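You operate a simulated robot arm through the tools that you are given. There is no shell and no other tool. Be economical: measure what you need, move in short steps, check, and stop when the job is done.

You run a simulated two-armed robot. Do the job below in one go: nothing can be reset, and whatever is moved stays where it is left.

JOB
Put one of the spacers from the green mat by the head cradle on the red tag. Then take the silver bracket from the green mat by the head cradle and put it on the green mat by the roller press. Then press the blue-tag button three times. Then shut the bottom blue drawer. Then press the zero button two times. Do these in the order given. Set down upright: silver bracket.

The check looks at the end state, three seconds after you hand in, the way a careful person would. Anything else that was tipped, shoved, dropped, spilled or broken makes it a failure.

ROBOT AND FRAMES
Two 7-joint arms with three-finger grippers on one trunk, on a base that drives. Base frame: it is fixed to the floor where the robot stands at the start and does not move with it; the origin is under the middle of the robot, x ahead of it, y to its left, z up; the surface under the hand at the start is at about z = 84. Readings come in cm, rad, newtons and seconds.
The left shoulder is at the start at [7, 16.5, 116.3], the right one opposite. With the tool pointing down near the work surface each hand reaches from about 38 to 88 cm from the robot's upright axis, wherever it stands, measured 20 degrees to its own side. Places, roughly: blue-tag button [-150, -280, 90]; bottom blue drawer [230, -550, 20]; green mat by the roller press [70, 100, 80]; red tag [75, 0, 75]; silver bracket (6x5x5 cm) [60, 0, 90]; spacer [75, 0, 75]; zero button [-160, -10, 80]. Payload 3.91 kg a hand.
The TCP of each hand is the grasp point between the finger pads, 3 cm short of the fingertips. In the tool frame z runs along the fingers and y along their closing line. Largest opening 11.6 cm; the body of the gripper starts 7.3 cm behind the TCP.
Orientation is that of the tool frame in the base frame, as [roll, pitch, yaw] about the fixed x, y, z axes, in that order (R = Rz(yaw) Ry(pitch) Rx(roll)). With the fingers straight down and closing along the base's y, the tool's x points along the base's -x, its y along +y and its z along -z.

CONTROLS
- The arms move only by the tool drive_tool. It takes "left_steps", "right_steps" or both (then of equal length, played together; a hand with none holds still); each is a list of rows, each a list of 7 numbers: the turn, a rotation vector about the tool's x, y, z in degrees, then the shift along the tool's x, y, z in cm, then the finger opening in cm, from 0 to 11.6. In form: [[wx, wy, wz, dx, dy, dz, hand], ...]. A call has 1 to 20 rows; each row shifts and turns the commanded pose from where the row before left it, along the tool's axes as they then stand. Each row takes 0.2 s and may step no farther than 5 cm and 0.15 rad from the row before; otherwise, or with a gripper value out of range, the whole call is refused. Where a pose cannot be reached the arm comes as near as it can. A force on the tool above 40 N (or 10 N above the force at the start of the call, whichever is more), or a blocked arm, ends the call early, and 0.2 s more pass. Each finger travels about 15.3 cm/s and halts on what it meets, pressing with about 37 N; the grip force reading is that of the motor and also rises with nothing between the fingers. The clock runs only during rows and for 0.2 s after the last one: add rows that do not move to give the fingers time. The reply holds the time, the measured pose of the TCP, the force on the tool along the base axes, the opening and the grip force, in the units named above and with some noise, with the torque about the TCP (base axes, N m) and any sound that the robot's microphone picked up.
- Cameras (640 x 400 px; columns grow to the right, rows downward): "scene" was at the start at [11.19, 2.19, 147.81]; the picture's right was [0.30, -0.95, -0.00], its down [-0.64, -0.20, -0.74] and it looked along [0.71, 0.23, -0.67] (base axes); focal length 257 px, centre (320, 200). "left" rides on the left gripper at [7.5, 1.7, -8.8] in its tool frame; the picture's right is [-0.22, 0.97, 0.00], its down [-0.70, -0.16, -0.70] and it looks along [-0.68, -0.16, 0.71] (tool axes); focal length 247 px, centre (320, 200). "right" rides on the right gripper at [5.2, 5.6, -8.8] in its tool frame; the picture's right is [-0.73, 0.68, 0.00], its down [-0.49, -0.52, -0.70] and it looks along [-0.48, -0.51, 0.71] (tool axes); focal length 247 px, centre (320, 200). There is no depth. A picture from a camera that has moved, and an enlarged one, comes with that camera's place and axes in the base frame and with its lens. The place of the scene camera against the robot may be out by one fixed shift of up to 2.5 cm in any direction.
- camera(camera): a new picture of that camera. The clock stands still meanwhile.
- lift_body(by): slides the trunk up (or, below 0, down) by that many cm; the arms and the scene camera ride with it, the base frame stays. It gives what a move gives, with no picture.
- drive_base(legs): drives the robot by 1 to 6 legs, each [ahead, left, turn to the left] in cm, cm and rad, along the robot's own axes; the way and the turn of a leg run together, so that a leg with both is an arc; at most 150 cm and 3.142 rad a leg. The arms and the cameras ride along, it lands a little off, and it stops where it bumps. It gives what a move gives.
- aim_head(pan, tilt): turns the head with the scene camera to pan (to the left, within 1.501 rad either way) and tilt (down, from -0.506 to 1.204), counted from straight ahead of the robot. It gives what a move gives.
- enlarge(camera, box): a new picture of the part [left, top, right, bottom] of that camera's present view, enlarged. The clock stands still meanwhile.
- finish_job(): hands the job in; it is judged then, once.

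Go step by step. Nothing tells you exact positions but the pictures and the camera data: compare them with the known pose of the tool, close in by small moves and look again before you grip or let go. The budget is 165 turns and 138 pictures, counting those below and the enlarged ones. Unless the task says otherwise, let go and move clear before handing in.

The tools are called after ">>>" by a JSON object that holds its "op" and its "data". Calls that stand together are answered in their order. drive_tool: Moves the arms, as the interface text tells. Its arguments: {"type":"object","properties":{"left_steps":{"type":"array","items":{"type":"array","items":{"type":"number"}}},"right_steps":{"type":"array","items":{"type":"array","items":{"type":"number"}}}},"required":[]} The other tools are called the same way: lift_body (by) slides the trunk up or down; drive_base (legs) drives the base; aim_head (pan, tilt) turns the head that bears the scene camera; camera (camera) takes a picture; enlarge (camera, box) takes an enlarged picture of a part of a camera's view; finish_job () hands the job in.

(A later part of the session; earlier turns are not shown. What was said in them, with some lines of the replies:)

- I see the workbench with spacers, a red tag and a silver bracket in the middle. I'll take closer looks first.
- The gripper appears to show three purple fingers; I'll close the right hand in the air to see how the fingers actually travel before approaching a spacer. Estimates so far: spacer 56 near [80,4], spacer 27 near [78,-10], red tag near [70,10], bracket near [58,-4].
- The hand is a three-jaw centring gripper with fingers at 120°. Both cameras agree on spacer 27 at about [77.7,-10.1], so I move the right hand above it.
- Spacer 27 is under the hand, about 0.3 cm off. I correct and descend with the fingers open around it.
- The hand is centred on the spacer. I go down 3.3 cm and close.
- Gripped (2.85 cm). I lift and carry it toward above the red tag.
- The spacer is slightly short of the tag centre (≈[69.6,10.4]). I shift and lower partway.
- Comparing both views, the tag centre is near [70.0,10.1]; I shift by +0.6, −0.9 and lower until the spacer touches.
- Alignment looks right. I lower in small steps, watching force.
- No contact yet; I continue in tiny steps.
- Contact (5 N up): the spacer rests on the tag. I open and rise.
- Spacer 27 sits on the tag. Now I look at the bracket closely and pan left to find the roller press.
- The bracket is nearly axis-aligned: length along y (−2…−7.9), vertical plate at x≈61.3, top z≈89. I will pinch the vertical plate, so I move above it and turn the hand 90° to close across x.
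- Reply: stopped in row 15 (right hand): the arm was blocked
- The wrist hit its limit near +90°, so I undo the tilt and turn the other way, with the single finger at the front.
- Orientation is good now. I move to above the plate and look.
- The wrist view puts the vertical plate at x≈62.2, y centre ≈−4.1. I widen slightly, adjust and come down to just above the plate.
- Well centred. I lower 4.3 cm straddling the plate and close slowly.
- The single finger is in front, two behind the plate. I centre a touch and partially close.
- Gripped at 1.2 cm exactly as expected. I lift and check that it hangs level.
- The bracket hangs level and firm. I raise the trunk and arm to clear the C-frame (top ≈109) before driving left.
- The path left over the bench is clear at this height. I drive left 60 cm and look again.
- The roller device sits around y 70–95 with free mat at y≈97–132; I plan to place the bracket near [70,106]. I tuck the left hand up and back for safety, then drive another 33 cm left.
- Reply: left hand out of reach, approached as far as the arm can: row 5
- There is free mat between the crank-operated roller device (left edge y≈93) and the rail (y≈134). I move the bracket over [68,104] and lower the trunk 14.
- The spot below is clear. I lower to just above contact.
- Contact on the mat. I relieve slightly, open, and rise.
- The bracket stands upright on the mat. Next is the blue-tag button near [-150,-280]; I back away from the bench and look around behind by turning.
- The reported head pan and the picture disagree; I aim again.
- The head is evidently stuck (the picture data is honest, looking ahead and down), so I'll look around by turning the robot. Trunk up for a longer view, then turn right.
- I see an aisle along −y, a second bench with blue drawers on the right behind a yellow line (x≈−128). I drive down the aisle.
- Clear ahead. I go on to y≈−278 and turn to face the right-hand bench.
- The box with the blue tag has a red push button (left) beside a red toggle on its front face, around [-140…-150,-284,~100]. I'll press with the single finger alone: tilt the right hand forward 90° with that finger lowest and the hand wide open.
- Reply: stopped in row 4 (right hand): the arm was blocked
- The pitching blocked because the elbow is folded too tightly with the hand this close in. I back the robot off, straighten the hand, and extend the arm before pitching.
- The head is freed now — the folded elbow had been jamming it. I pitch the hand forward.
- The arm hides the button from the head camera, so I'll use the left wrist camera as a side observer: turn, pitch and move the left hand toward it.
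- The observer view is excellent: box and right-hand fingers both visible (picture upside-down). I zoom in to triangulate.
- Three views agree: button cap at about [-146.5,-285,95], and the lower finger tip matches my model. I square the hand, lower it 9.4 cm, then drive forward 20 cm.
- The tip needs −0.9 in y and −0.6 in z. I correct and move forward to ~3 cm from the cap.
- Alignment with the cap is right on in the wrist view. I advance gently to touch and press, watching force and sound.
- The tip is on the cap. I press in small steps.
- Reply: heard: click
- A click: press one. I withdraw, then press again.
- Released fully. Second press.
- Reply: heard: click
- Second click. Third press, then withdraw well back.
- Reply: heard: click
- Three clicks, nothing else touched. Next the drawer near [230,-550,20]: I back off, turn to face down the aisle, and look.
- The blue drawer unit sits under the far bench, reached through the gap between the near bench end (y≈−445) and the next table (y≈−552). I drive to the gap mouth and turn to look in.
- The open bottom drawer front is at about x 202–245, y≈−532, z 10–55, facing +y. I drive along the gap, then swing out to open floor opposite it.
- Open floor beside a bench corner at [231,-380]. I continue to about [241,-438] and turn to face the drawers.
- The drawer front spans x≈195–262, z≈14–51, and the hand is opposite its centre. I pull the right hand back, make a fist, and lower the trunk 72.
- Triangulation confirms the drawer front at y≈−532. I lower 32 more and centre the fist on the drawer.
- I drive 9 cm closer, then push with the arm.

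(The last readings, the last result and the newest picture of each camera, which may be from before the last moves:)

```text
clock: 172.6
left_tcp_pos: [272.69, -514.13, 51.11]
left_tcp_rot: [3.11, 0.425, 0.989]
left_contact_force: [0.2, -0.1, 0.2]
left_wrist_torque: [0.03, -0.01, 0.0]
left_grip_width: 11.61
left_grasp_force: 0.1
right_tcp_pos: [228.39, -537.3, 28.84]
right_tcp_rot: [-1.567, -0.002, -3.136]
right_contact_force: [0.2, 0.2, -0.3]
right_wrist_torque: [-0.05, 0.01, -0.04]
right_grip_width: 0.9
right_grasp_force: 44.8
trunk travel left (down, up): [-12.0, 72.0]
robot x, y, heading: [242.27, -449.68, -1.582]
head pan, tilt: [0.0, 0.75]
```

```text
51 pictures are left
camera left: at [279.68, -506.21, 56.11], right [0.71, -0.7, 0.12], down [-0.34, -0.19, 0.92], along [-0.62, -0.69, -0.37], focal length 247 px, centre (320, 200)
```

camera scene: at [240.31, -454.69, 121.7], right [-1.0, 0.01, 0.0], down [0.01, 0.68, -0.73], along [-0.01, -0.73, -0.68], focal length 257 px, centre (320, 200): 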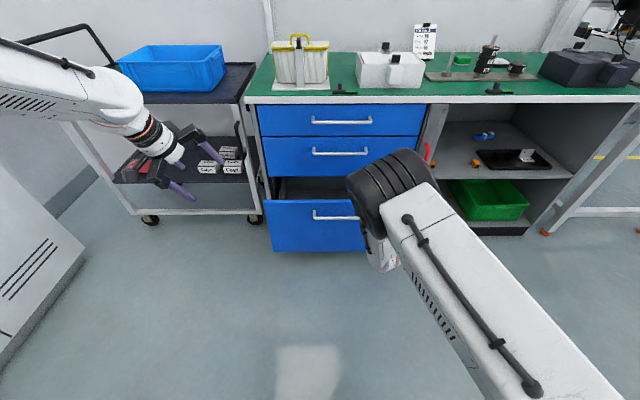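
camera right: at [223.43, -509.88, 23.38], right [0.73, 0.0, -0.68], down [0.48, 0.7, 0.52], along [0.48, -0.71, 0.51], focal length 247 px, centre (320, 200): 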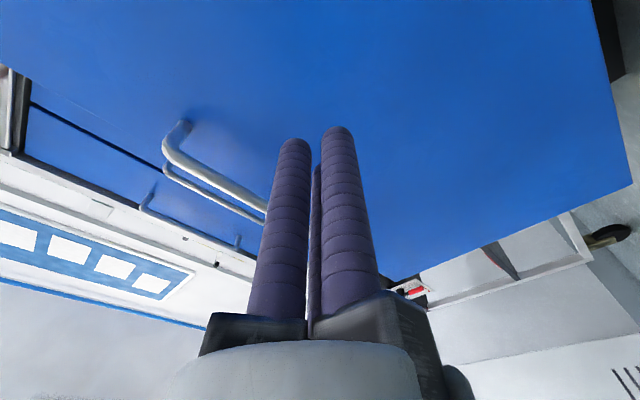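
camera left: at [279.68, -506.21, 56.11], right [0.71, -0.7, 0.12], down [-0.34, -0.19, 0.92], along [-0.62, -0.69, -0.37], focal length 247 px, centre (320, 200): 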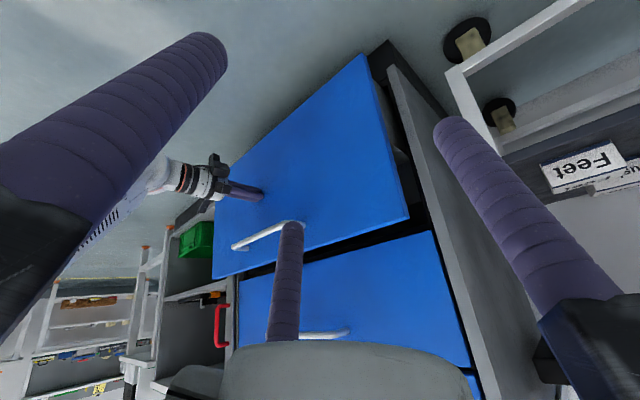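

The drawer is moving in. I keep pushing.

>>> {"op": "drive_tool", "data": {"right_steps": [[0, 0, 0, 0, 0, 0.8, 0], [0, 0, 0, 0, 0, 0.8, 0], [0, 0, 0, 0, 0, 0.8, 0], [0, 0, 0, 0, 0, 0.8, 0], [0, 0, 0, 0, 0, 0.8, 0], [0, 0, 0, 0, 0, 0.8, 0], [0, 0, 0, 0, 0, 0.8, 0]]}}

>>> {"op": "camera", "data": {"camera": "left"}}

```text
clock: 174.2
left_tcp_pos: [272.69, -514.06, 51.25]
left_tcp_rot: [3.113, 0.423, 0.99]
left_contact_force: [0.0, 0.0, 0.9]
left_wrist_torque: [0.03, 0.02, 0.0]
left_grip_width: 11.58
left_grasp_force: 0.0
right_tcp_pos: [228.66, -542.83, 29.01]
right_tcp_rot: [-1.567, -0.001, -3.137]
right_contact_force: [-0.8, -0.4, 1.1]
right_wrist_torque: [-0.03, 0.01, -0.04]
right_grip_width: 0.91
right_grasp_force: 44.9
trunk travel left (down, up): [-12.0, 72.0]
robot x, y, heading: [242.01, -449.93, -1.582]
head pan, tilt: [0.0, 0.75]
```

```text
50 pictures are left
camera left: at [279.69, -506.21, 56.11], right [0.71, -0.7, 0.12], down [-0.34, -0.19, 0.92], along [-0.62, -0.69, -0.37], focal length 247 px, centre (320, 200)
```

left: 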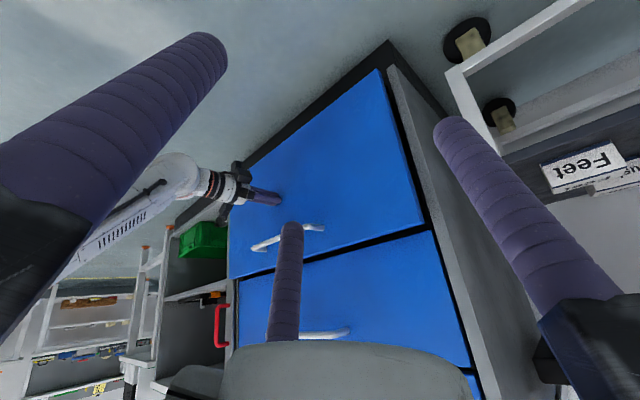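

Nearly flush; a little more until it stops.

>>> {"op": "drive_tool", "data": {"right_steps": [[0, 0, 0, 0, 0, 0.5, 0], [0, 0, 0, 0, 0, 0.5, 0], [0, 0, 0, 0, 0, 0.5, 0], [0, 0, 0, 0, 0, 0.5, 0], [0, 0, 0, 0, 0, 0.5, 0], [0, 0, 0, 0, 0, 0.5, 0], [0, 0, 0, 0, 0, 0, 0]]}}

>>> {"op": "camera", "data": {"camera": "left"}}

```text
clock: 175.8
left_tcp_pos: [272.54, -514.15, 51.2]
left_tcp_rot: [3.113, 0.423, 0.99]
left_contact_force: [0.4, 0.6, 0.1]
left_wrist_torque: [0.02, -0.02, 0.03]
left_grip_width: 11.6
left_grasp_force: 0.0
right_tcp_pos: [228.61, -545.78, 29.03]
right_tcp_rot: [-1.569, -0.005, -3.138]
right_contact_force: [0.1, -1.0, -0.9]
right_wrist_torque: [0.0, -0.02, 0.0]
right_grip_width: 0.92
right_grasp_force: 45.1
trunk travel left (down, up): [-12.0, 72.0]
robot x, y, heading: [241.68, -449.7, -1.584]
head pan, tilt: [0.0, 0.75]
```

```text
49 pictures are left
camera left: at [279.69, -506.21, 56.11], right [0.71, -0.7, 0.12], down [-0.34, -0.19, 0.92], along [-0.62, -0.69, -0.37], focal length 247 px, centre (320, 200)
```

left: 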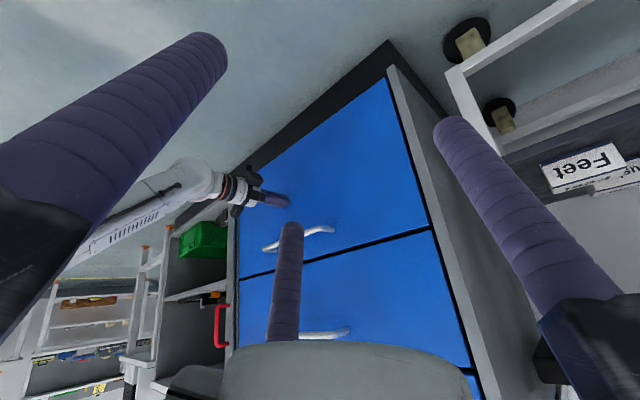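

>>> {"op": "drive_tool", "data": {"right_steps": [[0, 0, 0, 0, 0, 0.3, 0], [0, 0, 0, 0, 0, 0.3, 0], [0, 0, 0, 0, 0, 0.3, 0], [0, 0, 0, 0, 0, 0.3, 0], [0, 0, 0, 0, 0, 0.3, 0], [0, 0, 0, 0, 0, 0, 0]]}}

>>> {"op": "enlarge", "data": {"camera": "left", "box": [220, 50, 480, 310]}}

```text
clock: 176.6
left_tcp_pos: [272.64, -514.0, 51.22]
left_tcp_rot: [3.109, 0.426, 0.987]
left_contact_force: [-0.3, -0.1, -0.3]
left_wrist_torque: [0.0, -0.02, -0.01]
left_grip_width: 11.6
left_grasp_force: 0.1
right_tcp_pos: [228.81, -546.3, 28.9]
right_tcp_rot: [-1.566, 0.001, -3.136]
right_contact_force: [-0.8, 14.1, 5.7]
right_wrist_torque: [-0.18, -0.02, -0.14]
right_grip_width: 0.93
right_grasp_force: 45.2
trunk travel left (down, up): [-12.0, 72.0]
robot x, y, heading: [241.64, -449.65, -1.582]
head pan, tilt: [0.0, 0.75]
stopped in row 3 (right hand): the force on the tool passed its limit at 47 N (the readings are from after the stop); the commanded pose is now the measured one
```

```text
1.54 times, centred on (350, 180) of left
camera zoom: at [279.63, -506.09, 56.18], right [0.71, -0.7, 0.12], down [-0.34, -0.19, 0.92], along [-0.62, -0.69, -0.37], focal length 380 px, centre (274, 231)
```

zoom: 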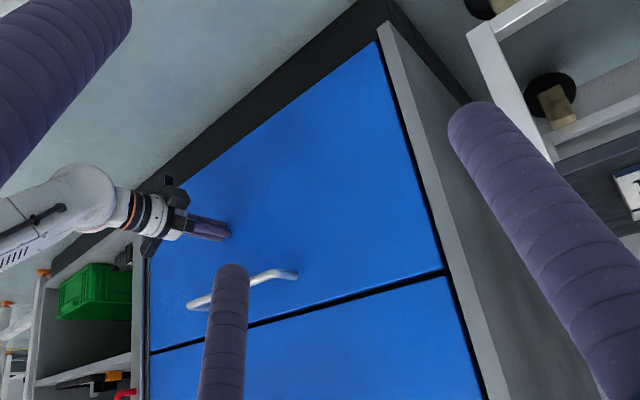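

The drawer hit its stop — shut and flush. I withdraw the hand and verify.

>>> {"op": "drive_tool", "data": {"right_steps": [[0, 0, 0, 0, 0, -2, 0], [0, 0, 0, 0, 0, -4, 0], [0, 0, 0, 0, 0, -5, 0], [0, 0, 0, 0, 0, -5, 0], [0, 0, 0, 0, 0, -5, 0], [0, 0, 0, 0, 0, 0, 0]]}}

>>> {"op": "lift_body", "data": {"by": 72}}

>>> {"op": "camera", "data": {"camera": "scene"}}

```text
clock: 177.9
left_tcp_pos: [272.59, -513.99, 51.25]
left_tcp_rot: [3.112, 0.425, 0.987]
left_contact_force: [0.2, -0.2, -0.2]
left_wrist_torque: [0.0, 0.01, 0.02]
left_grip_width: 11.59
left_grasp_force: 0.1
right_tcp_pos: [228.8, -525.32, 28.56]
right_tcp_rot: [-1.57, -0.002, -3.136]
right_contact_force: [0.5, 0.4, 0.2]
right_wrist_torque: [-0.02, -0.01, 0.0]
right_grip_width: 0.92
right_grasp_force: 45.2
trunk travel left (down, up): [-12.0, 72.0]
robot x, y, heading: [241.84, -449.73, -1.577]
head pan, tilt: [0.0, 0.75]
```

```text
refused: 72 is not a number from -40 to 40
```

```text
47 pictures are left
camera scene: at [240.23, -463.25, 89.7], right [-1.0, 0.01, 0.0], down [0.01, 0.68, -0.73], along [-0.01, -0.73, -0.68], focal length 257 px, centre (320, 200)
```

scene: 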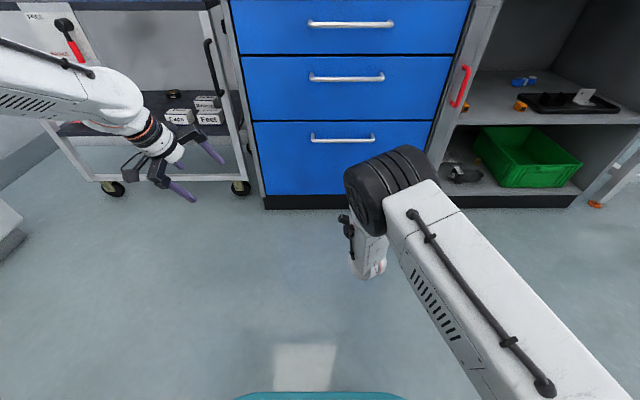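

The drawer is fully shut. I raise the trunk and retrace the route toward the zero button near [-160,-10,80].

>>> {"op": "lift_body", "data": {"by": 36}}

>>> {"op": "lift_body", "data": {"by": 36}}

>>> {"op": "drive_base", "data": {"legs": [[0, 0, -1.565], [40, 0, 0], [44, 42, 0]]}}

```text
clock: 181.4
left_tcp_pos: [272.63, -514.1, 87.11]
left_tcp_rot: [3.112, 0.425, 0.989]
left_contact_force: [0.4, 0.1, -0.2]
left_wrist_torque: [0.04, -0.04, 0.0]
left_grip_width: 11.59
left_grasp_force: 0.0
right_tcp_pos: [228.79, -525.32, 64.5]
right_tcp_rot: [-1.57, -0.002, -3.136]
right_contact_force: [-0.2, 0.9, -0.1]
right_wrist_torque: [0.01, 0.0, 0.04]
right_grip_width: 0.9
right_grasp_force: 45.1
trunk travel left (down, up): [-48.0, 36.0]
robot x, y, heading: [242.28, -449.52, -1.584]
head pan, tilt: [0.0, 0.75]
```

```text
clock: 184.9
left_tcp_pos: [272.55, -514.05, 123.08]
left_tcp_rot: [3.111, 0.425, 0.987]
left_contact_force: [-0.3, 0.7, -0.2]
left_wrist_torque: [0.01, -0.01, 0.0]
left_grip_width: 11.6
left_grasp_force: 0.1
right_tcp_pos: [228.87, -525.41, 100.42]
right_tcp_rot: [-1.572, -0.001, -3.136]
right_contact_force: [0.6, 0.1, -0.6]
right_wrist_torque: [0.0, -0.01, 0.0]
right_grip_width: 0.9
right_grasp_force: 45.1
trunk travel left (down, up): [-84.0, 0.0]
robot x, y, heading: [242.3, -449.26, -1.583]
head pan, tilt: [0.0, 0.75]
```

```text
clock: 194.3
left_tcp_pos: [94.0, -519.89, 123.15]
left_tcp_rot: [3.11, 0.427, -0.598]
left_contact_force: [0.1, 1.2, -0.9]
left_wrist_torque: [-0.05, 0.01, -0.01]
left_grip_width: 11.6
left_grasp_force: 0.1
right_tcp_pos: [83.32, -475.83, 100.39]
right_tcp_rot: [-1.571, -0.003, 1.563]
right_contact_force: [0.2, 0.3, 0.0]
right_wrist_torque: [0.01, -0.03, 0.02]
right_grip_width: 0.91
right_grasp_force: 45.5
trunk travel left (down, up): [-84.0, 0.0]
robot x, y, heading: [159.06, -490.71, 3.115]
head pan, tilt: [0.0, 0.75]
```

>>> {"op": "drive_base", "data": {"legs": [[0, 0, 0.027], [150, 0, 0], [50, 0, 0], [0, 0, -1.57]]}}

>>> {"op": "aim_head", "data": {"pan": 0.3, "tilt": 0.4}}

>>> {"op": "camera", "data": {"camera": "scene"}}

```text
clock: 208.2
left_tcp_pos: [-66.42, -425.2, 123.22]
left_tcp_rot: [3.112, 0.424, -2.144]
left_contact_force: [0.1, -0.2, 0.0]
left_wrist_torque: [-0.04, 0.02, -0.01]
left_grip_width: 11.6
left_grasp_force: 0.1
right_tcp_pos: [-22.68, -413.36, 100.55]
right_tcp_rot: [-1.571, 0.0, 0.017]
right_contact_force: [0.0, -0.3, -0.2]
right_wrist_torque: [0.02, 0.01, -0.02]
right_grip_width: 0.88
right_grasp_force: 45.5
trunk travel left (down, up): [-84.0, 0.0]
robot x, y, heading: [-34.97, -489.32, 1.573]
head pan, tilt: [0.0, 0.75]
```

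```text
clock: 209.0
left_tcp_pos: [-66.37, -425.42, 123.09]
left_tcp_rot: [3.112, 0.423, -2.141]
left_contact_force: [0.3, 0.3, -0.7]
left_wrist_torque: [0.03, 0.01, 0.02]
left_grip_width: 11.56
left_grasp_force: 0.0
right_tcp_pos: [-22.84, -413.45, 100.51]
right_tcp_rot: [-1.57, -0.002, 0.016]
right_contact_force: [0.2, -0.8, -0.3]
right_wrist_torque: [0.0, 0.0, 0.01]
right_grip_width: 0.89
right_grasp_force: 44.8
trunk travel left (down, up): [-84.0, 0.0]
robot x, y, heading: [-35.42, -489.53, 1.576]
head pan, tilt: [0.3, 0.4]
```

```text
46 pictures are left
camera scene: at [-39.68, -475.81, 164.8], right [0.95, 0.3, 0.0], down [0.12, -0.37, -0.92], along [-0.27, 0.88, -0.39], focal length 257 px, centre (320, 200)
```

scene: 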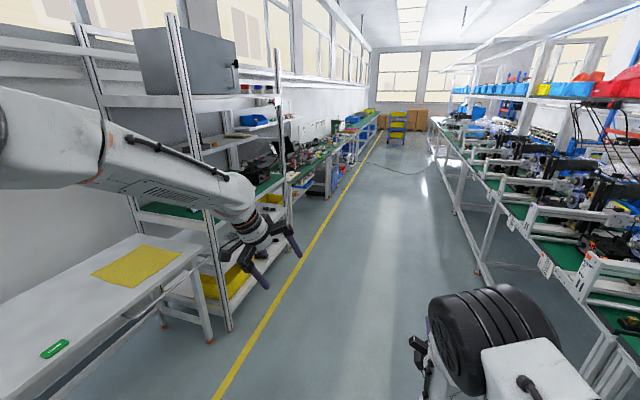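

The aisle is clear. I drive along it to y≈−30 and turn to face the left-hand bench.

>>> {"op": "drive_base", "data": {"legs": [[150, 4, 0], [150, 4, 0], [150, 4, 0], [8, 0, 0], [0, 0, 1.565]]}}

>>> {"op": "aim_head", "data": {"pan": 0.0, "tilt": 0.5}}

>>> {"op": "camera", "data": {"camera": "scene"}}

>>> {"op": "camera", "data": {"camera": "left"}}

```text
refused: leg 1 is longer than a leg can be; nothing moved
```

```text
clock: 209.8
left_tcp_pos: [-66.37, -425.14, 123.21]
left_tcp_rot: [3.112, 0.425, -2.142]
left_contact_force: [0.6, -0.4, 0.4]
left_wrist_torque: [0.04, 0.0, 0.01]
left_grip_width: 11.6
left_grasp_force: 0.0
right_tcp_pos: [-22.63, -413.39, 100.46]
right_tcp_rot: [-1.572, -0.003, 0.019]
right_contact_force: [0.3, 0.3, -0.3]
right_wrist_torque: [0.0, -0.04, -0.03]
right_grip_width: 0.88
right_grasp_force: 45.1
trunk travel left (down, up): [-84.0, 0.0]
robot x, y, heading: [-35.37, -489.13, 1.574]
head pan, tilt: [0.0, 0.499]
```

```text
45 pictures are left
camera scene: at [-36.98, -475.56, 163.89], right [1.0, 0.0, 0.0], down [0.0, -0.48, -0.88], along [0.0, 0.88, -0.48], focal length 257 px, centre (320, 200)
```

scene: 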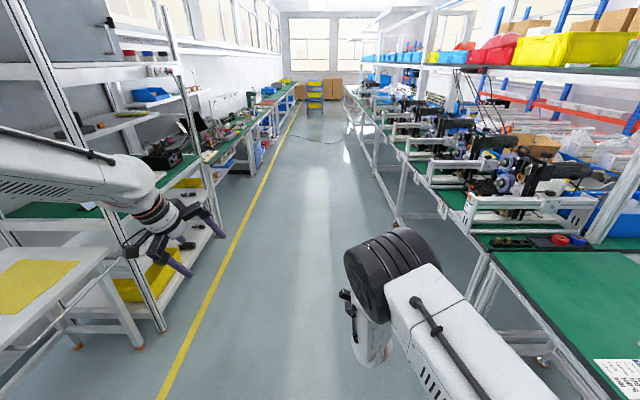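

```text
44 pictures are left
camera left: at [-73.15, -433.32, 128.12], right [-0.72, 0.69, 0.12], down [0.34, 0.2, 0.92], along [0.61, 0.7, -0.37], focal length 247 px, centre (320, 200)
```

left: 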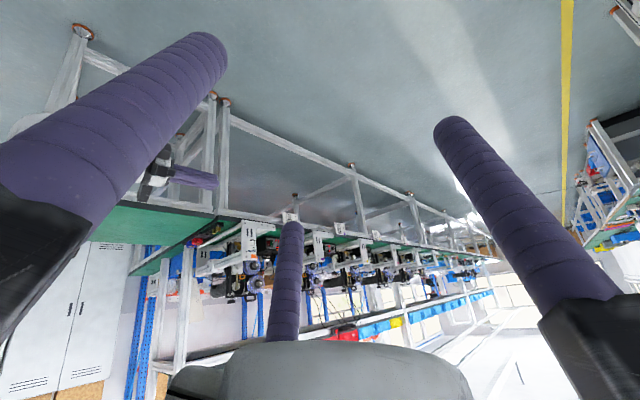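

>>> {"op": "drive_base", "data": {"legs": [[148, 4, 0], [148, 4, 0], [148, 4, 0], [14, 0, 0], [0, 0, 1.565]]}}

>>> {"op": "camera", "data": {"camera": "scene"}}

>>> {"op": "camera", "data": {"camera": "left"}}

```text
clock: 235.8
left_tcp_pos: [-116.09, -66.4, 123.2]
left_tcp_rot: [3.11, 0.424, -0.511]
left_contact_force: [0.5, -0.2, -0.6]
left_wrist_torque: [0.02, -0.01, 0.01]
left_grip_width: 11.6
left_grasp_force: 0.0
right_tcp_pos: [-130.5, -23.55, 100.39]
right_tcp_rot: [-1.57, -0.001, 1.649]
right_contact_force: [0.5, 0.3, -0.1]
right_wrist_torque: [0.0, 0.0, -0.01]
right_grip_width: 0.88
right_grasp_force: 44.6
trunk travel left (down, up): [-84.0, 0.0]
robot x, y, heading: [-53.96, -31.83, -3.082]
head pan, tilt: [0.0, 0.499]
```

```text
43 pictures are left
camera scene: at [-69.93, -32.64, 163.89], right [-0.06, 1.0, 0.0], down [0.48, 0.03, -0.88], along [-0.88, -0.05, -0.48], focal length 257 px, centre (320, 200)
```

scene: 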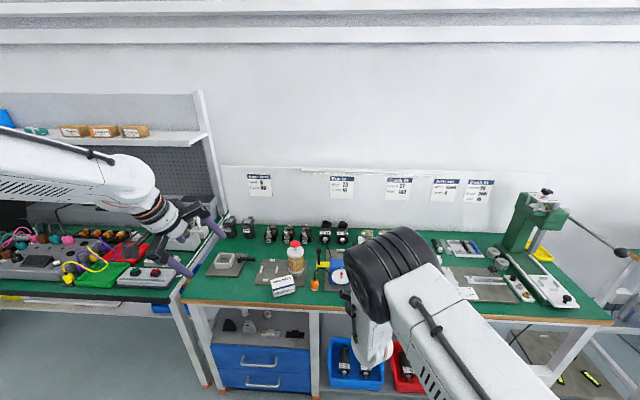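

```text
42 pictures are left
camera left: at [-107.67, -72.79, 128.12], right [-0.64, -0.76, 0.12], down [-0.21, 0.33, 0.92], along [-0.73, 0.57, -0.37], focal length 247 px, centre (320, 200)
```

left: 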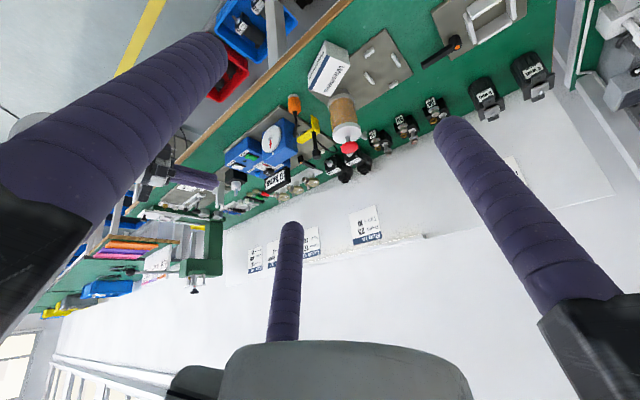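

>>> {"op": "enlarge", "data": {"camera": "left", "box": [200, 90, 380, 210]}}

>>> {"op": "enlarge", "data": {"camera": "scene", "box": [260, 210, 420, 310]}}

```text
3.33 times, centred on (290, 150) of left
camera zoom: at [-107.67, -72.79, 128.12], right [-0.64, -0.76, 0.12], down [-0.21, 0.33, 0.92], along [-0.73, 0.57, -0.37], focal length 823 px, centre (420, 367)
```

zoom: 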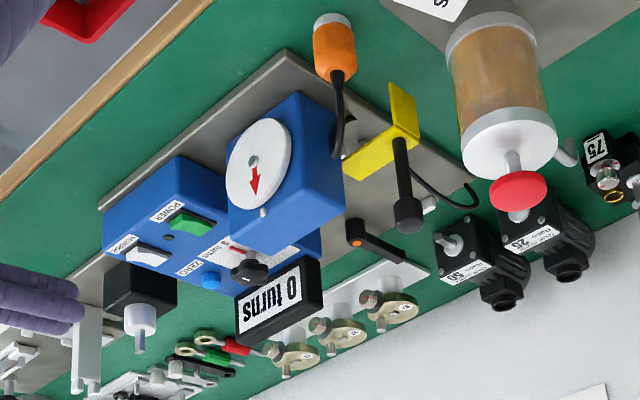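

```text
4.00 times, centred on (340, 260) of scene
camera zoom: at [-69.93, -32.64, 163.89], right [-0.06, 1.0, 0.0], down [0.48, 0.03, -0.88], along [-0.88, -0.05, -0.48], focal length 1029 px, centre (240, -40)
```

zoom: 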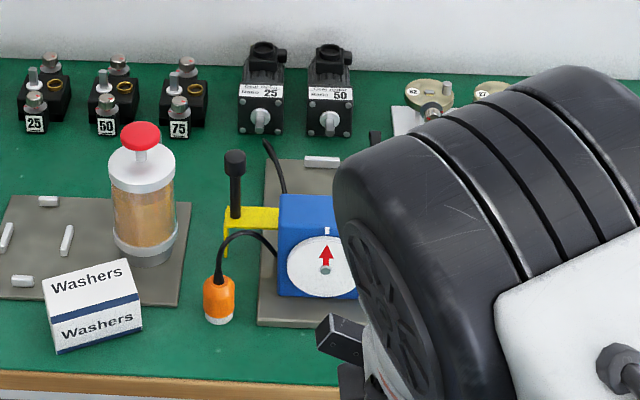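

>>> {"op": "enlarge", "data": {"camera": "left", "box": [225, 130, 305, 195]}}

```text
6.15 times, centred on (265, 162) of left
camera zoom: at [-107.67, -72.79, 128.12], right [-0.64, -0.76, 0.12], down [-0.21, 0.33, 0.92], along [-0.73, 0.57, -0.37], focal length 1520 px, centre (658, 431)
```

zoom: 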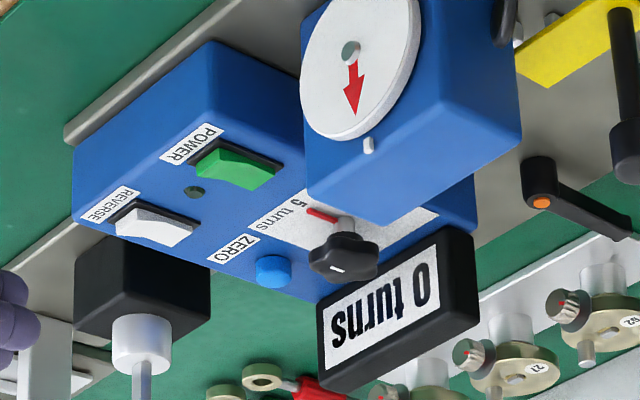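

The winder console has a blue ZERO button on its top face, so I will press from above with the closed fist (radius ≈1.8 cm, neighbours ≥3.8 cm away). I raise the right hand and turn it back to pointing down.

>>> {"op": "drive_tool", "data": {"right_steps": [[0, 0, 0, 0, -4, 0, 0], [0, 0, 0, 0, -4, 0, 0], [0, 0, 0, 0, -4, 0, 0], [-8.182, 0, 0, 0, 0, 0, 0], [-8.182, 0, 0, 0, 0, 0, 0], [-8.182, 0, 0, 0, 0, 0, 0], [-8.182, 0, 0, 0, 0, 0, 0], [-8.182, 0, 0, 0, 0, 0, 0], [-8.182, 0, 0, 0, 0, 0, 0], [-8.182, 0, 0, 0, 0, 0, 0], [-8.182, 0, 0, 0, 0, 0, 0], [-8.182, 0, 0, 0, 0, 0, 0], [-8.182, 0, 0, 0, 0, 0, 0], [-8.182, 0, 0, 0, 0, 0, 0], [0, 0, 0, 0, 0, 0, 0]]}}

>>> {"op": "camera", "data": {"camera": "scene"}}

>>> {"op": "camera", "data": {"camera": "right"}}

```text
clock: 239.1
left_tcp_pos: [-116.05, -66.33, 123.11]
left_tcp_rot: [3.111, 0.427, -0.51]
left_contact_force: [-0.1, -0.1, -0.6]
left_wrist_torque: [0.01, 0.03, 0.01]
left_grip_width: 11.59
left_grasp_force: 0.0
right_tcp_pos: [-130.43, -23.54, 112.41]
right_tcp_rot: [-3.142, -0.002, 1.645]
right_contact_force: [0.7, 0.0, -0.3]
right_wrist_torque: [0.0, -0.02, 0.04]
right_grip_width: 0.9
right_grasp_force: 44.0
trunk travel left (down, up): [-84.0, 0.0]
robot x, y, heading: [-53.79, -31.39, -3.083]
head pan, tilt: [0.0, 0.499]
```

```text
38 pictures are left
camera scene: at [-69.85, -32.68, 163.9], right [-0.06, 1.0, 0.0], down [0.48, 0.03, -0.88], along [-0.88, -0.05, -0.48], focal length 257 px, centre (320, 200)
```

scene: 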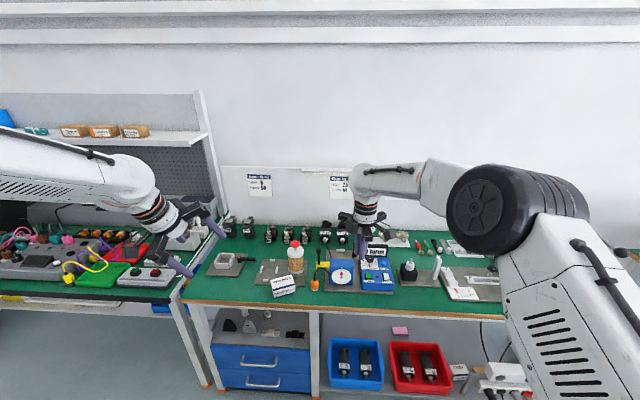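

```text
37 pictures are left
camera right: at [-125.26, -17.89, 121.44], right [0.73, -0.68, 0.0], down [-0.48, -0.53, 0.7], along [-0.47, -0.51, -0.71], focal length 247 px, centre (320, 200)
```

right: 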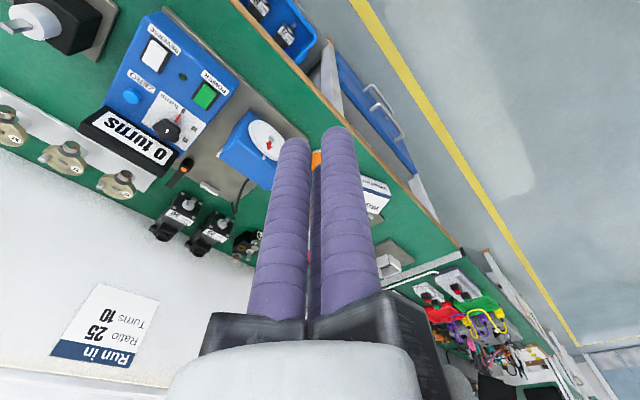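

Both rays meet at the ZERO button: [-155.1,-9.5,85.0]. I drive closer, squaring the heading.

>>> {"op": "drive_base", "data": {"legs": [[21, -8, -0.058]]}}

>>> {"op": "camera", "data": {"camera": "right"}}

```text
clock: 240.8
left_tcp_pos: [-139.3, -55.42, 123.25]
left_tcp_rot: [3.109, 0.426, -0.567]
left_contact_force: [0.8, 0.2, -0.2]
left_wrist_torque: [-0.02, 0.01, 0.0]
left_grip_width: 11.58
left_grasp_force: 0.0
right_tcp_pos: [-151.17, -11.76, 112.62]
right_tcp_rot: [-3.141, -0.003, 1.592]
right_contact_force: [0.5, -1.0, -0.4]
right_wrist_torque: [0.03, -0.02, 0.0]
right_grip_width: 0.88
right_grasp_force: 45.0
trunk travel left (down, up): [-84.0, 0.0]
robot x, y, heading: [-75.48, -23.93, -3.141]
head pan, tilt: [0.0, 0.499]
```

```text
36 pictures are left
camera right: at [-145.62, -6.42, 121.54], right [0.69, -0.72, 0.0], down [-0.51, -0.5, 0.7], along [-0.51, -0.48, -0.71], focal length 247 px, centre (320, 200)
```

right: 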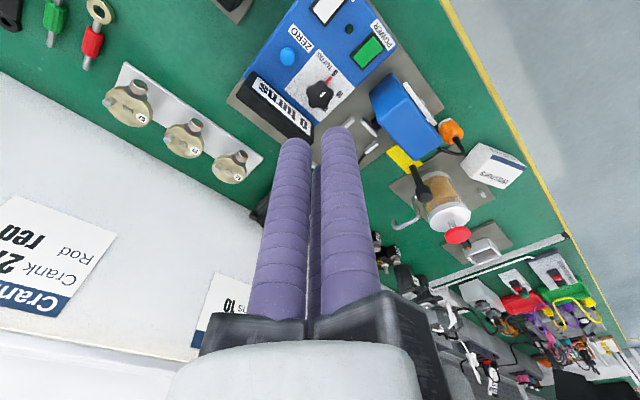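

The estimate holds at [-155.4,-9.5,85]. I move above it and lower to ~8 cm over the button.

>>> {"op": "drive_tool", "data": {"right_steps": [[0, 0, 0, 1.2, -2.1, 0, 0], [0, 0, 0, 1.1, -2.0, 0, 0], [0, 0, 0, 0, 0, 4, 0], [0, 0, 0, 0, 0, 4, 0], [0, 0, 0, 0, 0, 4, 0], [0, 0, 0, 0, 0, 4, 0], [0, 0, 0, 0, 0, 0, 0]]}}

>>> {"op": "camera", "data": {"camera": "right"}}

>>> {"op": "enlarge", "data": {"camera": "left", "box": [180, 60, 360, 200]}}

```text
clock: 242.4
left_tcp_pos: [-139.44, -55.32, 123.09]
left_tcp_rot: [3.112, 0.427, -0.567]
left_contact_force: [0.3, -0.6, -0.1]
left_wrist_torque: [-0.03, 0.04, -0.01]
left_grip_width: 11.59
left_grasp_force: 0.1
right_tcp_pos: [-155.32, -9.41, 96.54]
right_tcp_rot: [-3.139, -0.002, 1.59]
right_contact_force: [-0.7, 0.6, 0.5]
right_wrist_torque: [0.0, -0.03, -0.01]
right_grip_width: 0.9
right_grasp_force: 44.9
trunk travel left (down, up): [-84.0, 0.0]
robot x, y, heading: [-75.23, -23.87, -3.135]
head pan, tilt: [0.0, 0.499]
```

```text
35 pictures are left
camera right: at [-149.83, -4.08, 105.48], right [0.69, -0.72, 0.0], down [-0.51, -0.5, 0.7], along [-0.5, -0.49, -0.71], focal length 247 px, centre (320, 200)
```

right: 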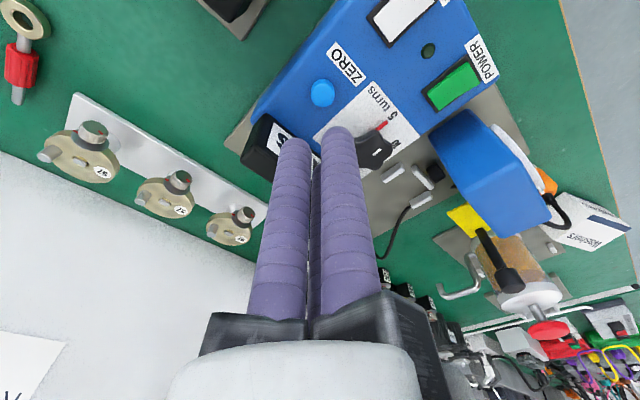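

```text
2.86 times, centred on (270, 130) of left
camera zoom: at [-131.31, -62.21, 128.15], right [-0.69, -0.72, 0.12], down [-0.19, 0.34, 0.92], along [-0.7, 0.61, -0.37], focal length 706 px, centre (463, 400)
```

zoom: 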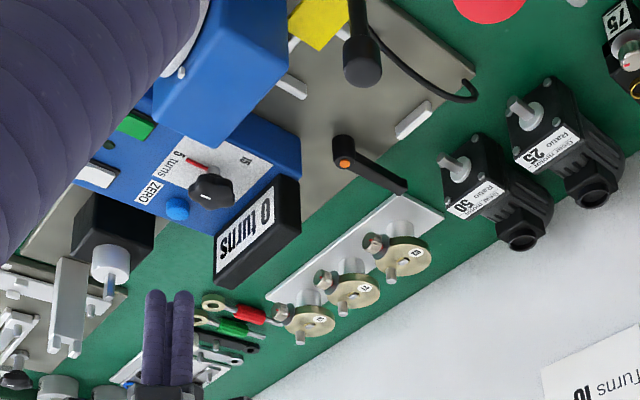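

Centred on the button. I lower to ~2 cm above and check.

>>> {"op": "drive_tool", "data": {"right_steps": [[0, 0, 0, -0.2, 0, 3, 0], [0, 0, 0, 0, 0, 2.8, 0], [0, 0, 0, 0, 0, 0, 0]]}}

>>> {"op": "enlarge", "data": {"camera": "right", "box": [220, 40, 440, 200]}}

>>> {"op": "enlarge", "data": {"camera": "left", "box": [200, 80, 320, 180]}}

```text
clock: 243.2
left_tcp_pos: [-139.38, -55.25, 123.19]
left_tcp_rot: [3.111, 0.426, -0.569]
left_contact_force: [0.0, 0.2, -2.0]
left_wrist_torque: [0.06, 0.02, 0.01]
left_grip_width: 11.61
left_grasp_force: 0.0
right_tcp_pos: [-155.46, -9.36, 90.63]
right_tcp_rot: [-3.14, -0.004, 1.589]
right_contact_force: [-0.1, 0.3, 0.0]
right_wrist_torque: [0.0, 0.01, 0.0]
right_grip_width: 0.88
right_grasp_force: 44.6
trunk travel left (down, up): [-84.0, 0.0]
robot x, y, heading: [-75.57, -23.87, -3.134]
head pan, tilt: [0.0, 0.499]
```

```text
2.50 times, centred on (330, 120) of right
camera zoom: at [-149.97, -4.09, 99.55], right [0.69, -0.72, 0.0], down [-0.51, -0.5, 0.7], along [-0.5, -0.49, -0.71], focal length 617 px, centre (295, 400)
```

zoom: 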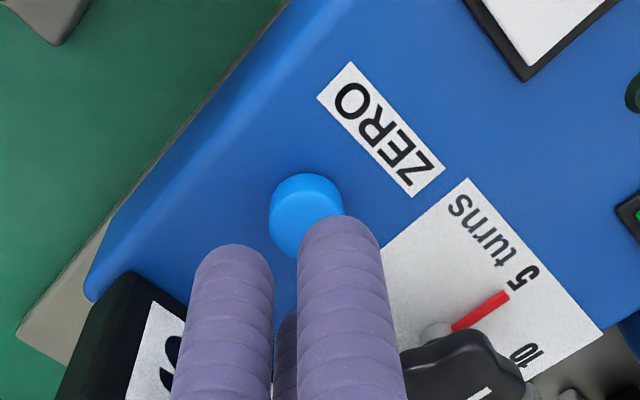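

```text
4.00 times, centred on (260, 130) of left
camera zoom: at [-131.28, -62.21, 128.17], right [-0.69, -0.72, 0.12], down [-0.19, 0.34, 0.92], along [-0.7, 0.61, -0.37], focal length 988 px, centre (560, 480)
```

zoom: 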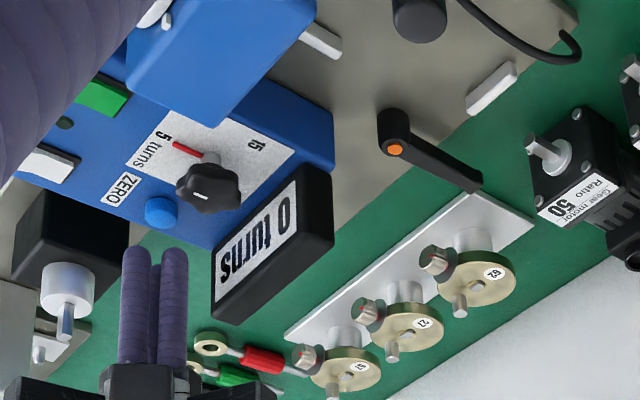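

>>> {"op": "drive_tool", "data": {"right_steps": [[0, 0, 0, -0.15, 0.2, 0.8, 0], [0, 0, 0, 0, 0, 0.6, 0], [0, 0, 0, 0, 0, 0.2, 0], [0, 0, 0, 0, 0, 0, 0]]}}

>>> {"op": "drive_tool", "data": {"right_steps": [[0, 0, 0, 0, 0, 0.2, 0], [0, 0, 0, 0, 0, 0.2, 0], [0, 0, 0, 0, 0, 0, 0]]}}

```text
clock: 244.2
left_tcp_pos: [-139.5, -55.3, 123.15]
left_tcp_rot: [3.109, 0.425, -0.568]
left_contact_force: [0.4, -0.8, 0.8]
left_wrist_torque: [0.01, 0.03, -0.03]
left_grip_width: 11.61
left_grasp_force: 0.0
right_tcp_pos: [-155.23, -9.68, 88.97]
right_tcp_rot: [-3.14, -0.001, 1.59]
right_contact_force: [-0.3, -0.5, -0.9]
right_wrist_torque: [-0.02, -0.02, 0.03]
right_grip_width: 0.92
right_grasp_force: 44.9
trunk travel left (down, up): [-84.0, 0.0]
robot x, y, heading: [-75.32, -24.08, -3.142]
head pan, tilt: [0.0, 0.499]
```

```text
clock: 245.0
left_tcp_pos: [-139.51, -55.37, 123.06]
left_tcp_rot: [3.111, 0.428, -0.568]
left_contact_force: [0.3, 0.1, -0.2]
left_wrist_torque: [0.02, 0.02, 0.02]
left_grip_width: 11.59
left_grasp_force: 0.1
right_tcp_pos: [-155.32, -9.72, 88.63]
right_tcp_rot: [-3.138, -0.003, 1.589]
right_contact_force: [-0.3, 0.1, 0.2]
right_wrist_torque: [-0.01, 0.0, 0.02]
right_grip_width: 0.89
right_grasp_force: 44.7
trunk travel left (down, up): [-84.0, 0.0]
robot x, y, heading: [-75.65, -23.96, -3.14]
head pan, tilt: [0.0, 0.499]
```

>>> {"op": "drive_tool", "data": {"right_steps": [[0, 0, 0, 0, 0, 0.2, 0], [0, 0, 0, 0, 0, 0.2, 0], [0, 0, 0, 0, 0, 0, 0]]}}

>>> {"op": "enlarge", "data": {"camera": "right", "box": [240, 80, 400, 200]}}

```text
clock: 245.8
left_tcp_pos: [-139.56, -55.26, 123.03]
left_tcp_rot: [3.11, 0.426, -0.568]
left_contact_force: [0.6, 0.2, 0.5]
left_wrist_torque: [0.0, -0.01, -0.04]
left_grip_width: 11.6
left_grasp_force: 0.0
right_tcp_pos: [-155.37, -9.7, 88.34]
right_tcp_rot: [3.141, -0.003, 1.589]
right_contact_force: [-0.8, 0.2, 0.0]
right_wrist_torque: [-0.02, 0.03, 0.05]
right_grip_width: 0.89
right_grasp_force: 45.4
trunk travel left (down, up): [-84.0, 0.0]
robot x, y, heading: [-75.37, -23.84, -3.136]
head pan, tilt: [0.0, 0.499]
```

```text
3.33 times, centred on (320, 140) of right
camera zoom: at [-149.81, -4.39, 97.26], right [0.69, -0.72, 0.0], down [-0.51, -0.5, 0.7], along [-0.5, -0.49, -0.71], focal length 823 px, centre (320, 400)
```

zoom: 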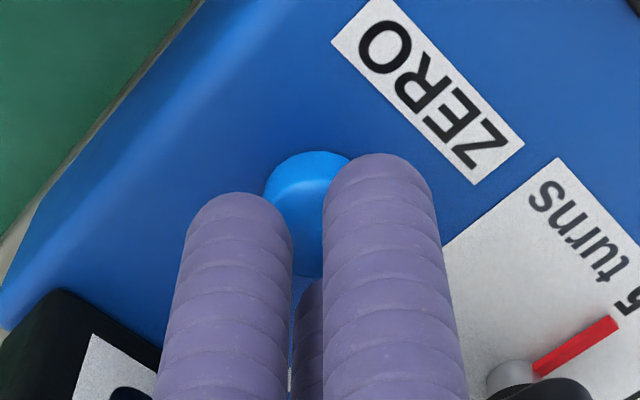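

>>> {"op": "drive_tool", "data": {"right_steps": [[0, 0, 0, 0, 0, 0.2, 0], [0, 0, 0, 0, 0, 0.2, 0], [0, 0, 0, 0, 0, 0, 0]]}}

>>> {"op": "drive_tool", "data": {"right_steps": [[0, 0, 0, 0, 0, 0.15, 0], [0, 0, 0, 0, 0, 0.15, 0], [0, 0, 0, 0, 0, 0, 0]]}}

```text
clock: 246.6
left_tcp_pos: [-139.63, -55.38, 123.15]
left_tcp_rot: [3.11, 0.425, -0.568]
left_contact_force: [0.7, 0.3, 0.0]
left_wrist_torque: [0.01, 0.0, 0.03]
left_grip_width: 11.59
left_grasp_force: 0.1
right_tcp_pos: [-155.25, -9.71, 87.97]
right_tcp_rot: [-3.142, -0.003, 1.59]
right_contact_force: [0.1, -0.4, 1.5]
right_wrist_torque: [0.0, 0.03, -0.02]
right_grip_width: 0.91
right_grasp_force: 45.2
trunk travel left (down, up): [-84.0, 0.0]
robot x, y, heading: [-75.82, -24.04, -3.136]
head pan, tilt: [0.0, 0.499]
```

```text
clock: 247.4
left_tcp_pos: [-139.37, -55.28, 123.21]
left_tcp_rot: [3.11, 0.426, -0.568]
left_contact_force: [0.3, 0.3, -0.5]
left_wrist_torque: [0.02, -0.02, 0.01]
left_grip_width: 11.59
left_grasp_force: 0.0
right_tcp_pos: [-155.36, -9.74, 87.55]
right_tcp_rot: [-3.141, -0.003, 1.589]
right_contact_force: [-0.3, 0.5, 2.1]
right_wrist_torque: [-0.01, 0.04, -0.03]
right_grip_width: 0.89
right_grasp_force: 44.8
trunk travel left (down, up): [-84.0, 0.0]
robot x, y, heading: [-75.79, -24.29, -3.136]
head pan, tilt: [0.0, 0.499]
heard: click
```

One click at 87.55. I lift 1.2 cm, then press again.

>>> {"op": "drive_tool", "data": {"right_steps": [[0, 0, 0, 0, 0, -0.6, 0], [0, 0, 0, 0, 0, -0.6, 0], [0, 0, 0, 0, 0, 0, 0], [0, 0, 0, 0, 0, 0, 0]]}}

>>> {"op": "drive_tool", "data": {"right_steps": [[0, 0, 0, 0, 0, 0.6, 0], [0, 0, 0, 0, 0, 0.3, 0], [0, 0, 0, 0, 0, 0.15, 0], [0, 0, 0, 0, 0, 0.15, 0], [0, 0, 0, 0, 0, 0, 0]]}}

```text
clock: 248.4
left_tcp_pos: [-139.45, -55.34, 123.14]
left_tcp_rot: [3.109, 0.424, -0.569]
left_contact_force: [0.6, 0.7, 0.3]
left_wrist_torque: [-0.01, -0.03, -0.02]
left_grip_width: 11.61
left_grasp_force: 0.0
right_tcp_pos: [-155.22, -9.67, 88.73]
right_tcp_rot: [-3.141, -0.003, 1.591]
right_contact_force: [-0.5, -0.6, -0.1]
right_wrist_torque: [0.02, 0.01, -0.01]
right_grip_width: 0.9
right_grasp_force: 45.0
trunk travel left (down, up): [-84.0, 0.0]
robot x, y, heading: [-75.44, -24.01, -3.137]
head pan, tilt: [0.0, 0.499]
```

```text
clock: 249.6
left_tcp_pos: [-139.5, -55.37, 123.17]
left_tcp_rot: [3.112, 0.426, -0.57]
left_contact_force: [-0.1, 0.7, 0.5]
left_wrist_torque: [-0.02, 0.02, -0.03]
left_grip_width: 11.6
left_grasp_force: 0.1
right_tcp_pos: [-155.33, -9.64, 87.7]
right_tcp_rot: [-3.139, -0.002, 1.59]
right_contact_force: [-0.9, -1.0, 2.3]
right_wrist_torque: [-0.05, 0.03, -0.01]
right_grip_width: 0.89
right_grasp_force: 44.4
trunk travel left (down, up): [-84.0, 0.0]
robot x, y, heading: [-75.23, -24.3, -3.142]
head pan, tilt: [0.0, 0.499]
heard: click
```

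Second click. I lift well clear and take a final look.

>>> {"op": "drive_tool", "data": {"right_steps": [[0, 0, 0, 0, 0, -1, 0], [0, 0, 0, 0, 0, -3, 0], [0, 0, 0, 0, 0, -4, 0], [0, 0, 0, 0, 0, -4, 0], [0, 0, 0, 0, 0, -4, 0], [0, 0, 0, 0, 0, -4, 0], [0, 0, 0, 0, 0, 0, 0]]}}

>>> {"op": "drive_base", "data": {"legs": [[-20, 0, 0]]}}

>>> {"op": "camera", "data": {"camera": "scene"}}

>>> {"op": "camera", "data": {"camera": "right"}}

```text
clock: 251.2
left_tcp_pos: [-139.47, -55.37, 123.09]
left_tcp_rot: [3.111, 0.425, -0.57]
left_contact_force: [0.1, -0.1, 0.6]
left_wrist_torque: [0.0, 0.01, -0.02]
left_grip_width: 11.58
left_grasp_force: 0.1
right_tcp_pos: [-155.25, -9.46, 107.62]
right_tcp_rot: [3.14, -0.002, 1.59]
right_contact_force: [-0.8, 0.5, 0.0]
right_wrist_torque: [0.02, 0.0, -0.01]
right_grip_width: 0.91
right_grasp_force: 44.8
trunk travel left (down, up): [-84.0, 0.0]
robot x, y, heading: [-75.28, -24.03, -3.138]
head pan, tilt: [0.0, 0.499]
```

```text
clock: 252.7
left_tcp_pos: [-120.63, -54.88, 122.89]
left_tcp_rot: [3.113, 0.422, -0.577]
left_contact_force: [0.5, 0.6, -1.0]
left_wrist_torque: [-0.02, -0.01, -0.01]
left_grip_width: 11.61
left_grasp_force: 0.0
right_tcp_pos: [-135.82, -8.93, 107.43]
right_tcp_rot: [3.14, -0.001, 1.582]
right_contact_force: [0.4, 0.1, 0.5]
right_wrist_torque: [0.01, -0.02, 0.0]
right_grip_width: 0.9
right_grasp_force: 44.8
trunk travel left (down, up): [-84.0, 0.0]
robot x, y, heading: [-55.75, -23.97, 3.14]
head pan, tilt: [0.0, 0.499]
```

```text
30 pictures are left
camera scene: at [-72.35, -24.3, 163.84], right [0.0, 1.0, 0.0], down [0.48, 0.0, -0.88], along [-0.88, 0.0, -0.48], focal length 257 px, centre (320, 200)
```

scene: 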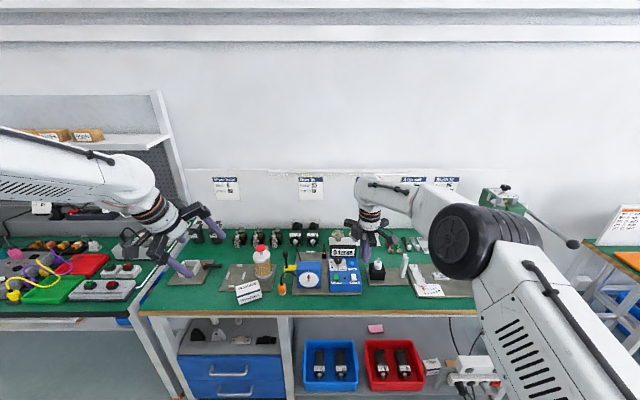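

```text
29 pictures are left
camera right: at [-130.34, -3.59, 116.37], right [0.69, -0.72, 0.0], down [-0.52, -0.49, 0.7], along [-0.51, -0.48, -0.72], focal length 247 px, centre (320, 200)
```

right: 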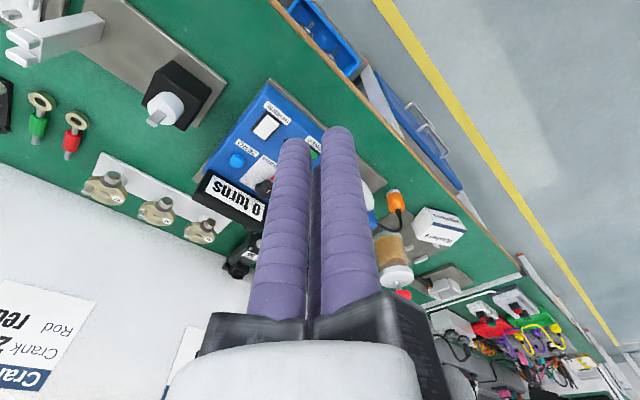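

All steps are done and both hands are clear; I hand in.

>>> {"op": "finish_job", "data": {}}

```text
The job is handed in.
```

The job is handed in, with every step done in the order given:
- **Spacer:** spacer 27 is on the red tag.
- **Bracket:** the silver bracket stands upright on the green mat by the roller press. I took the crank-operated roller device to be the press.
- **Blue-tag button:** pressed three times, with a click heard each time.
- **Drawer:** the bottom blue drawer is shut against its stop.
- **Zero button:** pressed twice, with a click heard each time.
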